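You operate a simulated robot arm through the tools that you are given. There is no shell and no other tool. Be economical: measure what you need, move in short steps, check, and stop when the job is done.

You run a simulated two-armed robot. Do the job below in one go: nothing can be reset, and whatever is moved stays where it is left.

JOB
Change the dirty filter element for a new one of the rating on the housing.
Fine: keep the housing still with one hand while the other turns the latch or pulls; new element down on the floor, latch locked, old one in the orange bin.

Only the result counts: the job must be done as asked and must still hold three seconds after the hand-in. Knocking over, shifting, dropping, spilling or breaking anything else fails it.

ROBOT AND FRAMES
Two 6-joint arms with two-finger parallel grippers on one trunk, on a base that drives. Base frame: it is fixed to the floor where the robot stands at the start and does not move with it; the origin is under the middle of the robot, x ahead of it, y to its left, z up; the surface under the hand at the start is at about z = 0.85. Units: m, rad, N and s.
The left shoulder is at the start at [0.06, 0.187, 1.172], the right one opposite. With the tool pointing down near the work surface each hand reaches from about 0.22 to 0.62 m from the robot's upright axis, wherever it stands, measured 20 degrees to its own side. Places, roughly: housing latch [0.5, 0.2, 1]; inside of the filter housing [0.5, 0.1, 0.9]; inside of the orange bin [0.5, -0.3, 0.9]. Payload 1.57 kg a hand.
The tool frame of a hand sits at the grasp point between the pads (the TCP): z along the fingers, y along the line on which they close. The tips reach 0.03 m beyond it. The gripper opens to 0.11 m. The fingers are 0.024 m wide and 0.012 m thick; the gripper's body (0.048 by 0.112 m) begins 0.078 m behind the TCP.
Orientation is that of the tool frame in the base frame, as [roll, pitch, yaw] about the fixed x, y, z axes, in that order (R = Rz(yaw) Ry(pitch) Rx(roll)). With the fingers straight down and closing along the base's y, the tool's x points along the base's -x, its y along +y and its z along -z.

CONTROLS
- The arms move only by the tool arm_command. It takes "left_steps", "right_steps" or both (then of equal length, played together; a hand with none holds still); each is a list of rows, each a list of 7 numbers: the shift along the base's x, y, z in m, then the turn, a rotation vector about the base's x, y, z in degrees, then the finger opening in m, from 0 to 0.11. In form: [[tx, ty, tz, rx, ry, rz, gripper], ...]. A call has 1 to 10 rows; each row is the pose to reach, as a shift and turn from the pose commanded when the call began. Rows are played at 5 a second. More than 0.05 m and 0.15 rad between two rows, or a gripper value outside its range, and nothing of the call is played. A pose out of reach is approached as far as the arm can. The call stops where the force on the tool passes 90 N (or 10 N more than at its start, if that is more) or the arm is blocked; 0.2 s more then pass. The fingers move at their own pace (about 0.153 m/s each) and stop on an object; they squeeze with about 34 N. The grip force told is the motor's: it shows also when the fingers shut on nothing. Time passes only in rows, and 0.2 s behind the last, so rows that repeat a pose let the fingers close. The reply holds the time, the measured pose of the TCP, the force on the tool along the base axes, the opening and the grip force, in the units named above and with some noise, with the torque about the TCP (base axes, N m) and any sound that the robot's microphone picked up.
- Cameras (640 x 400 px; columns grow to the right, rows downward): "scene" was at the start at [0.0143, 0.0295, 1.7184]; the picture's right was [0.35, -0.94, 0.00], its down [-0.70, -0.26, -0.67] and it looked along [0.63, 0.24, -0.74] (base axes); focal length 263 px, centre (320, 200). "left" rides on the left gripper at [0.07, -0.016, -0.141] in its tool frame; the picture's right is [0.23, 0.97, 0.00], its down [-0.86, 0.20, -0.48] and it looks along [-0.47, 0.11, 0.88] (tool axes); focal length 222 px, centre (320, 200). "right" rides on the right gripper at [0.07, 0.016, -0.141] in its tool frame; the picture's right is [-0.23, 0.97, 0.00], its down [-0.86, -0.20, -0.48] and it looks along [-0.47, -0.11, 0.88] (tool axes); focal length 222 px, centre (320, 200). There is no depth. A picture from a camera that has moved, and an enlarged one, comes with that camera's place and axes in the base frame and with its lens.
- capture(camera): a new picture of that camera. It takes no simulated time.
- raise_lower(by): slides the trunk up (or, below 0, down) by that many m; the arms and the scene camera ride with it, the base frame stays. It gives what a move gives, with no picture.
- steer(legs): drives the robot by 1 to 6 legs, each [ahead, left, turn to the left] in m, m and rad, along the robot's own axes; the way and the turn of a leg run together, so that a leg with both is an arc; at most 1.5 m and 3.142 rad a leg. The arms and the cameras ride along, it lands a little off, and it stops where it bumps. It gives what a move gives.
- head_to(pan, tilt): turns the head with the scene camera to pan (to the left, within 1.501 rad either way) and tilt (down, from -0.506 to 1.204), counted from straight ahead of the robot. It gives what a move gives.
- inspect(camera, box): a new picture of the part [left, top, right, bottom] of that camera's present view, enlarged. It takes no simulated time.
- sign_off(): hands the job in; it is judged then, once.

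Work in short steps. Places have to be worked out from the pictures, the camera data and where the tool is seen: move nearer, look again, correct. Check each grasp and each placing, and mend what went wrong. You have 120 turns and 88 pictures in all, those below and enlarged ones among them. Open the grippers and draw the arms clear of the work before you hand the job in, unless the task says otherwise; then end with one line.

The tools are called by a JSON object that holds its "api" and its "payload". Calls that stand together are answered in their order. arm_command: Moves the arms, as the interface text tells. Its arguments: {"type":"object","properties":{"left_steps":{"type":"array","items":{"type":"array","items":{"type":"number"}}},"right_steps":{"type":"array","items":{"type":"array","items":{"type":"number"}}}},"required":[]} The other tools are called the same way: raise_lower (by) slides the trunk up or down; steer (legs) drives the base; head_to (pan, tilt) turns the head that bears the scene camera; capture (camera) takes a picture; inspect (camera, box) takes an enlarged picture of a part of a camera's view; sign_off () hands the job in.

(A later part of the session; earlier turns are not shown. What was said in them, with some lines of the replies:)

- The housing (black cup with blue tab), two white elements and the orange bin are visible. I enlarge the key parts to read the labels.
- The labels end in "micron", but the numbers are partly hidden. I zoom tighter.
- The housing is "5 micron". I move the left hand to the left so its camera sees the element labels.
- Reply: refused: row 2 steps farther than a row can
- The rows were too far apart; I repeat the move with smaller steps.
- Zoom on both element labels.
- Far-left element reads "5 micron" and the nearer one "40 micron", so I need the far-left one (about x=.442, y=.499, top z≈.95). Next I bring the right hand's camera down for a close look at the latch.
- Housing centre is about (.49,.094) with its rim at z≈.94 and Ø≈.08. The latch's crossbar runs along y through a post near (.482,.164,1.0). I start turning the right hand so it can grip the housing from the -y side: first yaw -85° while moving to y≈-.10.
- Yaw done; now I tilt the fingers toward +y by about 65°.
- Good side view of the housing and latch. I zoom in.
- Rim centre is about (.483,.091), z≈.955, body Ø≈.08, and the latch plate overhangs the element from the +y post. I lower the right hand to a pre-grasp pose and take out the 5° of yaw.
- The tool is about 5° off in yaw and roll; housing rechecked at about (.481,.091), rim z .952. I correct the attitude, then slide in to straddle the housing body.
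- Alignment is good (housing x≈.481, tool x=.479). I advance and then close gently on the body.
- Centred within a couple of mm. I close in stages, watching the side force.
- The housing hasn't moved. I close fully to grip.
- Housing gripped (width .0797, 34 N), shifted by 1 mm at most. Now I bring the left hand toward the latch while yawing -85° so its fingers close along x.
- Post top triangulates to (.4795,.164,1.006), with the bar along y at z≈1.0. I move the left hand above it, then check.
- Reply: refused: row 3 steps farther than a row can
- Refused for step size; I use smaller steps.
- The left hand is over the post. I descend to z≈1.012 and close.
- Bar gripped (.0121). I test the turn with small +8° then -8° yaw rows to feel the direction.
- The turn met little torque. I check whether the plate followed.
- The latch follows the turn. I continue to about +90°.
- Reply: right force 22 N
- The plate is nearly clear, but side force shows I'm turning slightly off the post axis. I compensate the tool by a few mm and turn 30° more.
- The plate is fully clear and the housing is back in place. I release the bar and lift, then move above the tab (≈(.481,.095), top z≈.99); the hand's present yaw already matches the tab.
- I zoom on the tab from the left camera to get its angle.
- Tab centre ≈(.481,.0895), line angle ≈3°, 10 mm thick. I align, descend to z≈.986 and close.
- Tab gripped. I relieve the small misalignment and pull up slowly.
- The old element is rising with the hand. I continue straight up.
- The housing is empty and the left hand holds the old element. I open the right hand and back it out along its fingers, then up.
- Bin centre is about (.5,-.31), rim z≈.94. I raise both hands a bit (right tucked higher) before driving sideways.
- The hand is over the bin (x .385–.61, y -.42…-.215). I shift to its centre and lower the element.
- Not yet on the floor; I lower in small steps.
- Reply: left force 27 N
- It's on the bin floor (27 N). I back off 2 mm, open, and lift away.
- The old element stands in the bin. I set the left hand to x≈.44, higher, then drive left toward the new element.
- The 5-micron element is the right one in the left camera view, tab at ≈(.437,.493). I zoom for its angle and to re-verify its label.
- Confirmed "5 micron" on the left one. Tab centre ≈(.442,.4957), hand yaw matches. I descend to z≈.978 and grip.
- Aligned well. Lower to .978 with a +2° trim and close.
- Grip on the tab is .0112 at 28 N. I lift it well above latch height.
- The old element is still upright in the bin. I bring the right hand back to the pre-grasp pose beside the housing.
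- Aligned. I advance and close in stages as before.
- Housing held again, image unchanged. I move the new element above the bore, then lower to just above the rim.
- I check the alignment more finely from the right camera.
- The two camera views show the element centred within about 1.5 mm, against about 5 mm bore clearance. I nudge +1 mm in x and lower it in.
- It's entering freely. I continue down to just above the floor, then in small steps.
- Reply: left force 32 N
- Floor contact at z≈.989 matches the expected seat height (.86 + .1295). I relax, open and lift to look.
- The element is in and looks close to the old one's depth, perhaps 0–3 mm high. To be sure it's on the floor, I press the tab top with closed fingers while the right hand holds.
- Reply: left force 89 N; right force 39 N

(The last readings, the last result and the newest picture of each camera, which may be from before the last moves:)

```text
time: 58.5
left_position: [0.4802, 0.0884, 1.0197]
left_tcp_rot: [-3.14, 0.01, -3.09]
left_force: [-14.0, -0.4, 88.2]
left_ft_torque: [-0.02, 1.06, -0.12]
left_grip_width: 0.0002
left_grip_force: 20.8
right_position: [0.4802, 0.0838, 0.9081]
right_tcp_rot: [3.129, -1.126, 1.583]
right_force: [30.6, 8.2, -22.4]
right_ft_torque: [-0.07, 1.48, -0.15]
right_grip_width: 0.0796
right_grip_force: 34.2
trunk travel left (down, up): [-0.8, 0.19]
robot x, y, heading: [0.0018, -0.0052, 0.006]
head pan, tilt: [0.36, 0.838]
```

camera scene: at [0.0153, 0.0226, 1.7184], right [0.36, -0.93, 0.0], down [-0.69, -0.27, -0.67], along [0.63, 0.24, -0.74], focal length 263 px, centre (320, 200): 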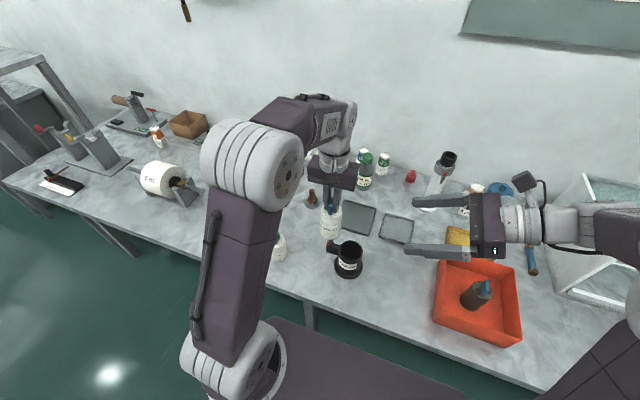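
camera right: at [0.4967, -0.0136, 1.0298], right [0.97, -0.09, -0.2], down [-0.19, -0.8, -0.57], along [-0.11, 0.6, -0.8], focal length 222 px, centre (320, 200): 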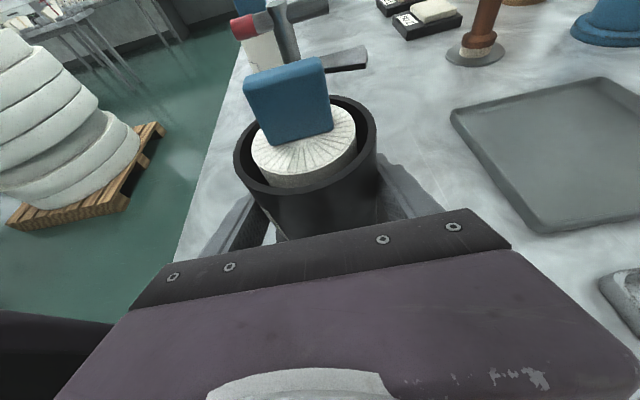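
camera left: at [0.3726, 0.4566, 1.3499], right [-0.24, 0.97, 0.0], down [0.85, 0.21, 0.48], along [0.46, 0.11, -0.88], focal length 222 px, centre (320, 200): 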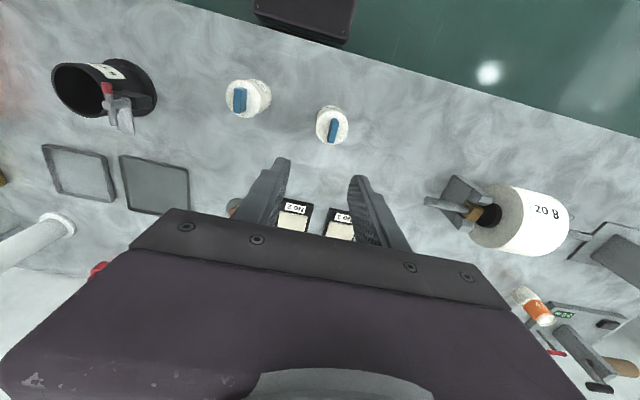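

It's solid at 88 N without moving, so the element sits on the floor. I lift, move over the post (≈(.4797,.1605)) and look before gripping the bar.

{"api": "arm_command", "payload": {"left_steps": [[0, 0, 0.03, 0, 0, 0, 0.0], [0, 0, 0.06, 0, 0, 0, 0.03], [0, 0, 0.085, 0, 0, 0, 0.05], [0, 0.036, 0.085, 0, 0, 1, 0.05], [-0.001, 0.0722, 0.085, 0, 0, 2, 0.05]]}}

{"api": "inspect", "payload": {"camera": "left", "box": [240, 80, 400, 260]}}

```text
time: 59.7
left_position: [0.4777, 0.1597, 1.0998]
left_tcp_rot: [3.14, 0.002, -3.055]
left_force: [0.2, -0.6, -0.1]
left_ft_torque: [-0.01, -0.03, -0.01]
left_grip_width: 0.0503
left_grip_force: 0.1
right_position: [0.4787, 0.086, 0.9084]
right_tcp_rot: [3.135, -1.133, 1.582]
right_force: [-5.1, 2.0, 14.0]
right_ft_torque: [0.91, 0.82, 0.13]
right_grip_width: 0.0795
right_grip_force: 33.9
trunk travel left (down, up): [-0.8, 0.19]
robot x, y, heading: [0.001, -0.0089, 0.007]
head pan, tilt: [0.36, 0.838]
```

```text
2.22 times, centred on (320, 170) of left
camera zoom: at [0.409, 0.1389, 1.2415], right [-0.31, 0.95, 0.0], down [0.83, 0.27, 0.48], along [0.46, 0.15, -0.88], focal length 494 px, centre (320, 267)
```

zoom: 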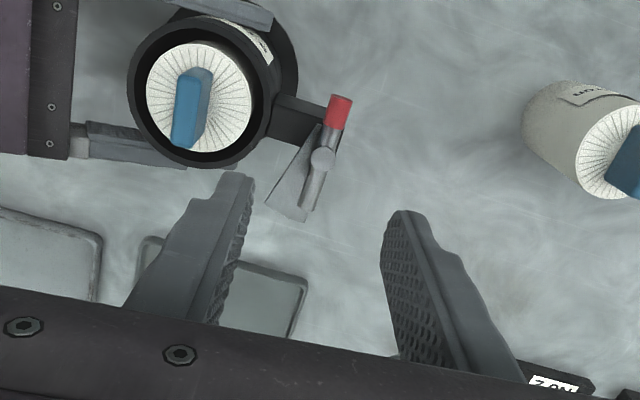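

Relative to the rim, the post is where expected: P≈(.479,.160). I descend onto the bar and close.

{"api": "arm_command", "payload": {"left_steps": [[0.001, 0, -0.03, 0, 0, -1, 0.05], [0.001, 0, -0.06, 0, 0, -1, 0.05], [0.001, 0, -0.088, 0, 0, -1, 0.05], [0.001, 0, -0.088, 0, 0, -1, 0.025], [0.001, 0, -0.088, 0, 0, -1, 0.0], [0.001, 0, -0.088, 0, 0, -1, 0.0]]}}

{"api": "inspect", "payload": {"camera": "scene", "box": [315, 228, 375, 268]}}

```text
time: 61.1
left_position: [0.4806, 0.161, 1.011]
left_tcp_rot: [-3.141, 0.003, -3.073]
left_force: [3.1, 5.5, 0.5]
left_ft_torque: [0.12, -0.3, -0.01]
left_grip_width: 0.0121
left_grip_force: 29.3
right_position: [0.4768, 0.0861, 0.9087]
right_tcp_rot: [3.136, -1.133, 1.582]
right_force: [-7.5, -5.1, 18.8]
right_ft_torque: [0.27, 1.06, 0.03]
right_grip_width: 0.0795
right_grip_force: 34.1
trunk travel left (down, up): [-0.8, 0.19]
robot x, y, heading: [0.0023, -0.008, 0.007]
head pan, tilt: [0.36, 0.838]
```

```text
10.00 times, centred on (345, 248) of scene
camera zoom: at [0.0119, 0.0199, 1.7185], right [0.36, -0.93, 0.0], down [-0.69, -0.27, -0.67], along [0.63, 0.24, -0.74], focal length 2630 px, centre (70, -280)
```

zoom: 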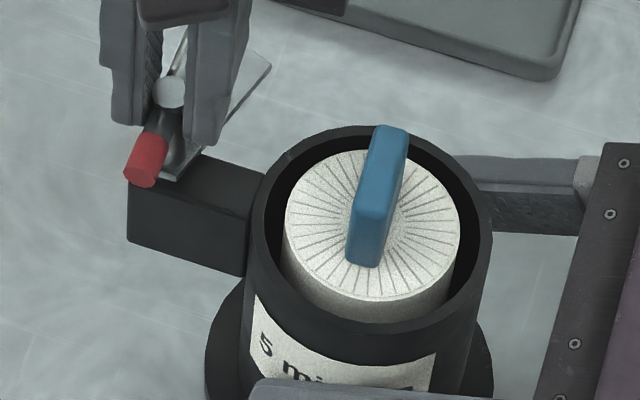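

Bar gripped. I turn it back clockwise in stages, watching side forces.

{"api": "arm_command", "payload": {"left_steps": [[0, 0, 0, 0, 0, -8, 0], [0, 0, 0, 0, 0, -16, 0], [0, 0, 0, 0, 0, -24, 0], [0, 0, 0, 0, 0, -32, 0]]}}

```text
time: 62.1
left_position: [0.4799, 0.1608, 1.0113]
left_tcp_rot: [3.141, -0.001, 2.646]
left_force: [0.7, -4.4, -10.2]
left_ft_torque: [-0.06, 0.03, 0.01]
left_grip_width: 0.0122
left_grip_force: 28.9
right_position: [0.48, 0.0865, 0.9077]
right_tcp_rot: [3.137, -1.133, 1.587]
right_force: [-4.1, 1.3, 20.0]
right_ft_torque: [0.02, 0.48, -0.06]
right_grip_width: 0.0794
right_grip_force: 34.3
trunk travel left (down, up): [-0.8, 0.19]
robot x, y, heading: [0.0005, -0.0089, 0.002]
head pan, tilt: [0.36, 0.838]
```

Side forces are small; I continue.

{"api": "arm_command", "payload": {"left_steps": [[0, 0, 0, 0, 0, -8, 0], [0, 0, 0, 0, 0, -16, 0], [0, 0, 0, 0, 0, -24, 0], [0, 0, 0, 0, 0, -32, 0], [0, 0, 0, 0, 0, -40, 0], [0, 0, 0, 0, 0, -48, 0], [0, 0, 0, 0, 0, -56, 0]]}}

{"api": "inspect", "payload": {"camera": "scene", "box": [315, 228, 375, 268]}}

```text
time: 63.7
left_position: [0.4808, 0.1617, 1.0103]
left_tcp_rot: [-3.14, 0.0, 1.67]
left_force: [-5.6, -15.3, -15.2]
left_ft_torque: [-0.3, 0.1, 0.06]
left_grip_width: 0.0119
left_grip_force: 29.7
right_position: [0.4809, 0.0844, 0.9079]
right_tcp_rot: [3.138, -1.135, 1.579]
right_force: [5.5, 14.6, 22.0]
right_ft_torque: [0.32, 0.46, -0.46]
right_grip_width: 0.0796
right_grip_force: 34.9
trunk travel left (down, up): [-0.8, 0.19]
robot x, y, heading: [0.0008, -0.0079, 0.004]
head pan, tilt: [0.36, 0.838]
```

```text
10.00 times, centred on (345, 248) of scene
camera zoom: at [0.015, 0.0201, 1.7184], right [0.36, -0.93, 0.0], down [-0.69, -0.27, -0.67], along [0.63, 0.24, -0.74], focal length 2630 px, centre (70, -280)
```

zoom: 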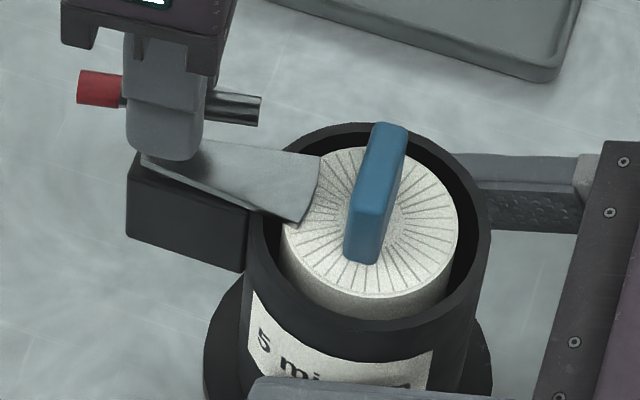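

The plate is back over the element but still about 10–12° short of its original angle. I relieve the y force and turn further, feeling for the stop.

{"api": "arm_command", "payload": {"left_steps": [[-0.0005, -0.002, 0, 0, 0, -5, 0], [-0.0005, -0.002, 0, 0, 0, -10, 0], [-0.0005, -0.002, 0, 0, 0, -10, 0]]}}

{"api": "inspect", "payload": {"camera": "scene", "box": [315, 228, 375, 268]}}

```text
time: 64.5
left_position: [0.4814, 0.1592, 1.0122]
left_tcp_rot: [3.141, -0.001, 1.497]
left_force: [-4.9, 2.1, -12.8]
left_ft_torque: [0.49, 0.03, -0.02]
left_grip_width: 0.0121
left_grip_force: 29.1
right_position: [0.481, 0.0842, 0.906]
right_tcp_rot: [3.14, -1.133, 1.577]
right_force: [5.3, -0.7, 18.8]
right_ft_torque: [0.59, 0.4, -0.21]
right_grip_width: 0.0797
right_grip_force: 33.7
trunk travel left (down, up): [-0.8, 0.19]
robot x, y, heading: [-0.0011, -0.0085, 0.011]
head pan, tilt: [0.36, 0.838]
```

```text
10.00 times, centred on (345, 248) of scene
camera zoom: at [0.0154, 0.0205, 1.7185], right [0.36, -0.93, 0.0], down [-0.69, -0.27, -0.67], along [0.63, 0.24, -0.74], focal length 2630 px, centre (70, -280)
```

zoom: 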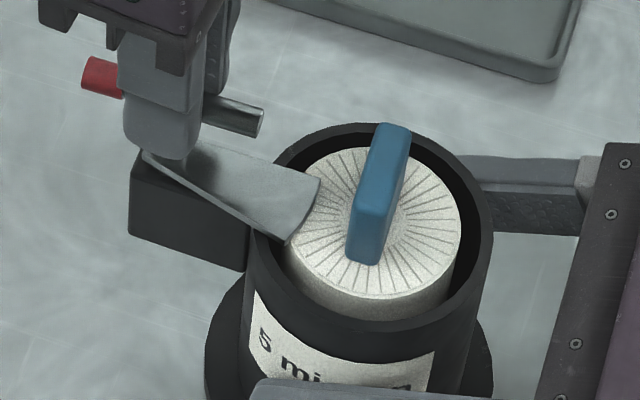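

Nearly at the original angle. I turn a few degrees more to see whether a stop is felt.

{"api": "arm_command", "payload": {"left_steps": [[0, 0, 0, 0, 0, -3, 0], [0, 0, 0, 0, 0, -6, 0], [0, 0, 0, 0, 0, -6, 0]]}}

{"api": "inspect", "payload": {"camera": "scene", "box": [315, 228, 375, 268]}}

```text
time: 65.3
left_position: [0.4812, 0.1598, 1.0116]
left_tcp_rot: [3.141, -0.001, 1.395]
left_force: [-5.6, 5.0, 4.6]
left_ft_torque: [-0.43, 0.17, 0.59]
left_grip_width: 0.0128
left_grip_force: 29.0
right_position: [0.4803, 0.0847, 0.9053]
right_tcp_rot: [3.141, -1.128, 1.577]
right_force: [9.8, -5.2, 3.2]
right_ft_torque: [-0.04, 0.1, -0.72]
right_grip_width: 0.0795
right_grip_force: 33.9
trunk travel left (down, up): [-0.8, 0.19]
robot x, y, heading: [-0.0016, -0.0084, 0.008]
head pan, tilt: [0.36, 0.838]
```

```text
10.00 times, centred on (345, 248) of scene
camera zoom: at [0.0152, 0.0204, 1.7185], right [0.36, -0.93, 0.0], down [-0.69, -0.27, -0.67], along [0.63, 0.24, -0.74], focal length 2630 px, centre (70, -280)
```

zoom: 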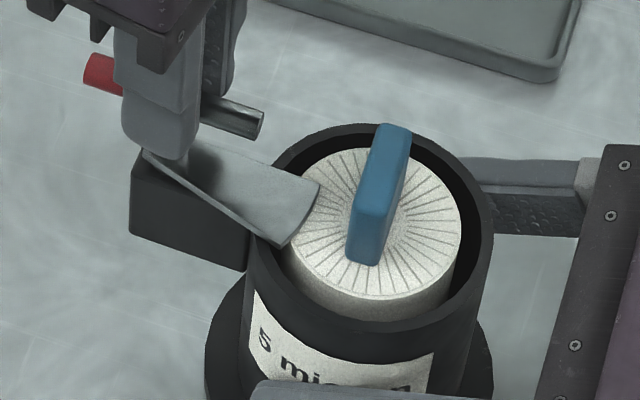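

A stop is felt (0.6 N·m) and the plate matches its original locked pose. I release the bar and lift the left hand clear.

{"api": "arm_command", "payload": {"left_steps": [[0, 0, 0, 0, 0, 0, 0.02], [0, 0, 0, 0, 0, 0, 0.05], [0, 0, 0, 0, 0, 0, 0.05], [0, 0, 0.03, 0, 0, 0, 0.05], [0, 0.01, 0.07, 0, 0, 0, 0.05], [0, 0.03, 0.11, 0, 0, 0, 0.05], [0, 0.06, 0.15, 0, 0, 0, 0.05], [0, 0.1, 0.17, 0, 0, 0, 0.05]]}}

{"api": "inspect", "payload": {"camera": "scene", "box": [315, 228, 375, 268]}}

```text
time: 67.1
left_position: [0.4816, 0.2588, 1.1817]
left_tcp_rot: [-3.141, 0.001, 1.395]
left_force: [0.4, 0.8, -0.2]
left_ft_torque: [-0.02, -0.01, 0.0]
left_grip_width: 0.05
left_grip_force: 0.0
right_position: [0.4806, 0.0861, 0.9077]
right_tcp_rot: [3.141, -1.128, 1.579]
right_force: [0.3, -0.4, 0.0]
right_ft_torque: [-0.1, -0.06, -0.01]
right_grip_width: 0.0797
right_grip_force: 34.1
trunk travel left (down, up): [-0.8, 0.19]
robot x, y, heading: [0.0017, -0.01, 0.005]
head pan, tilt: [0.36, 0.838]
```

```text
10.00 times, centred on (345, 248) of scene
camera zoom: at [0.0157, 0.0224, 1.7184], right [0.36, -0.93, 0.0], down [-0.69, -0.27, -0.67], along [0.63, 0.24, -0.74], focal length 2630 px, centre (70, -280)
```

zoom: 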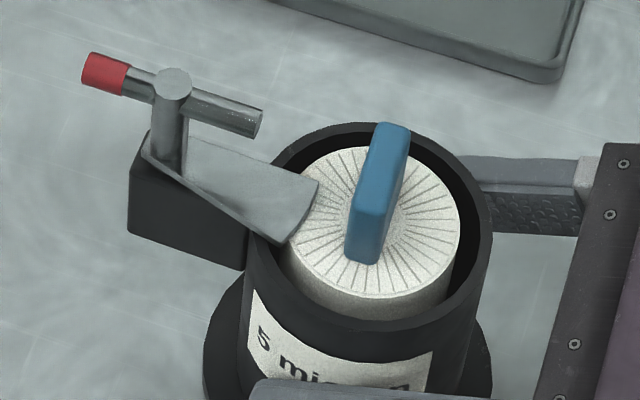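

The latch sits as at the start. I release the housing with the right hand and back it out and up.

{"api": "arm_command", "payload": {"right_steps": [[0, 0, 0, 0, 0, 0, 0.09], [0, 0, 0, 0, 0, 0, 0.11], [0, 0, 0, 0, 0, 0, 0.11], [0, -0.036, 0.017, 0, 0, 0, 0.11], [0, -0.072, 0.034, 0, 0, 0, 0.11], [0, -0.108, 0.051, 0, 0, 0, 0.11], [0, -0.14, 0.067, 0, 0, 0, 0.11], [-0.01, -0.15, 0.11, 0, 0, 0, 0.11], [-0.03, -0.16, 0.15, 0, 0, 0, 0.11], [-0.05, -0.16, 0.19, 0, 0, 0, 0.11]]}}

{"api": "capture", "payload": {"camera": "scene"}}

{"api": "inspect", "payload": {"camera": "scene", "box": [310, 225, 390, 285]}}

{"api": "inspect", "payload": {"camera": "right", "box": [250, 60, 390, 220]}}

```text
time: 69.3
left_position: [0.4813, 0.2585, 1.1814]
left_tcp_rot: [3.14, 0.001, 1.396]
left_force: [0.0, -0.7, 0.0]
left_ft_torque: [-0.03, -0.03, -0.02]
left_grip_width: 0.0501
left_grip_force: 0.1
right_position: [0.4296, -0.0764, 1.0952]
right_tcp_rot: [3.139, -1.131, 1.583]
right_force: [-1.3, 0.8, 0.7]
right_ft_torque: [-0.04, 0.01, -0.01]
right_grip_width: 0.1099
right_grip_force: 0.1
trunk travel left (down, up): [-0.8, 0.19]
robot x, y, heading: [0.0003, -0.0075, 0.007]
head pan, tilt: [0.36, 0.838]
```

```text
14 pictures are left
camera scene: at [0.0134, 0.0204, 1.7184], right [0.36, -0.93, 0.0], down [-0.69, -0.27, -0.67], along [0.63, 0.24, -0.74], focal length 263 px, centre (320, 200)
```

scene: 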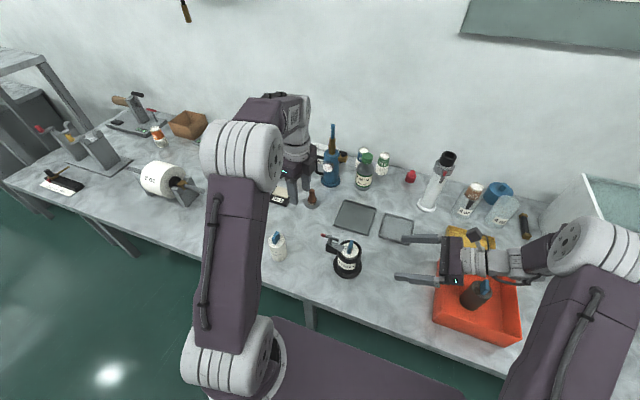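

```text
6.67 times, centred on (350, 255) of scene
camera zoom: at [0.0134, 0.0204, 1.7184], right [0.36, -0.93, 0.0], down [-0.69, -0.27, -0.67], along [0.63, 0.24, -0.74], focal length 1754 px, centre (120, -167)
```

zoom: 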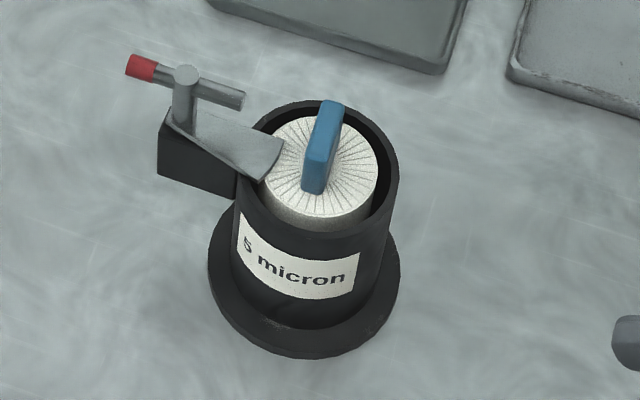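

```text
2.50 times, centred on (320, 140) of right
camera zoom: at [0.4463, -0.1755, 1.219], right [0.97, -0.09, -0.2], down [-0.19, -0.8, -0.57], along [-0.11, 0.6, -0.8], focal length 555 px, centre (320, 350)
```

zoom: 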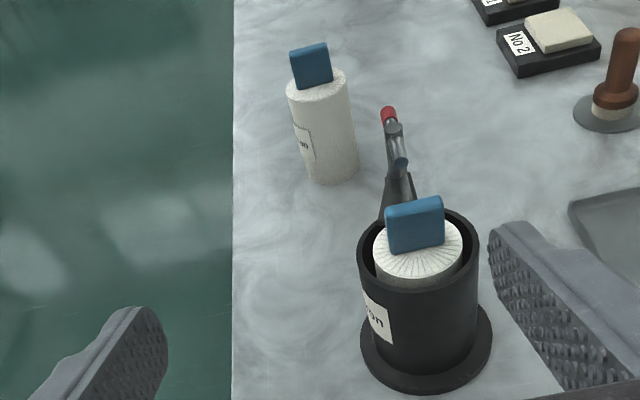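

All is in place: 5-micron element seated, latch locked, old element upright in the bin, 40-micron one untouched. I raise both hands clear and open them fully.

{"api": "arm_command", "payload": {"left_steps": [[-0.02, 0.03, 0.03, 0, 0, 0, 0.08], [-0.04, 0.06, 0.05, 0, 0, 0, 0.11], [-0.06, 0.09, 0.07, 0, 0, 0, 0.11]], "right_steps": [[-0.02, 0, 0.04, 0, 0, 0, 0.11], [-0.04, 0, 0.08, 0, 0, 0, 0.11], [-0.05, 0, 0.12, 0, 0, 0, 0.11]]}}

{"api": "capture", "payload": {"camera": "scene"}}

```text
time: 70.1
left_position: [0.4205, 0.3493, 1.2512]
left_tcp_rot: [3.141, 0.003, 1.394]
left_force: [0.5, -0.6, -0.4]
left_ft_torque: [-0.02, 0.02, 0.0]
left_grip_width: 0.11
left_grip_force: 0.0
right_position: [0.3805, -0.0759, 1.2154]
right_tcp_rot: [3.14, -1.13, 1.58]
right_force: [-0.9, -0.3, -1.1]
right_ft_torque: [-0.01, 0.0, -0.01]
right_grip_width: 0.1102
right_grip_force: 0.1
trunk travel left (down, up): [-0.8, 0.19]
robot x, y, heading: [0.0013, -0.0055, 0.007]
head pan, tilt: [0.36, 0.838]
```

```text
11 pictures are left
camera scene: at [0.0141, 0.0217, 1.7183], right [0.36, -0.93, 0.0], down [-0.69, -0.27, -0.67], along [0.63, 0.24, -0.74], focal length 263 px, centre (320, 200)
```

scene: 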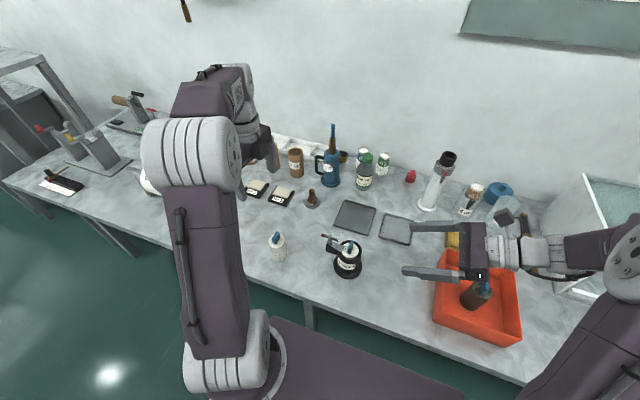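

The final view shows everything in place and both arms clear, so I hand in.

{"api": "sign_off", "payload": {}}

```text
The job is handed in.
```

The dirty element is in the orange bin, the new 5-micron element is seated on the housing floor with the latch turned back to its stop, and both hands are open and clear.
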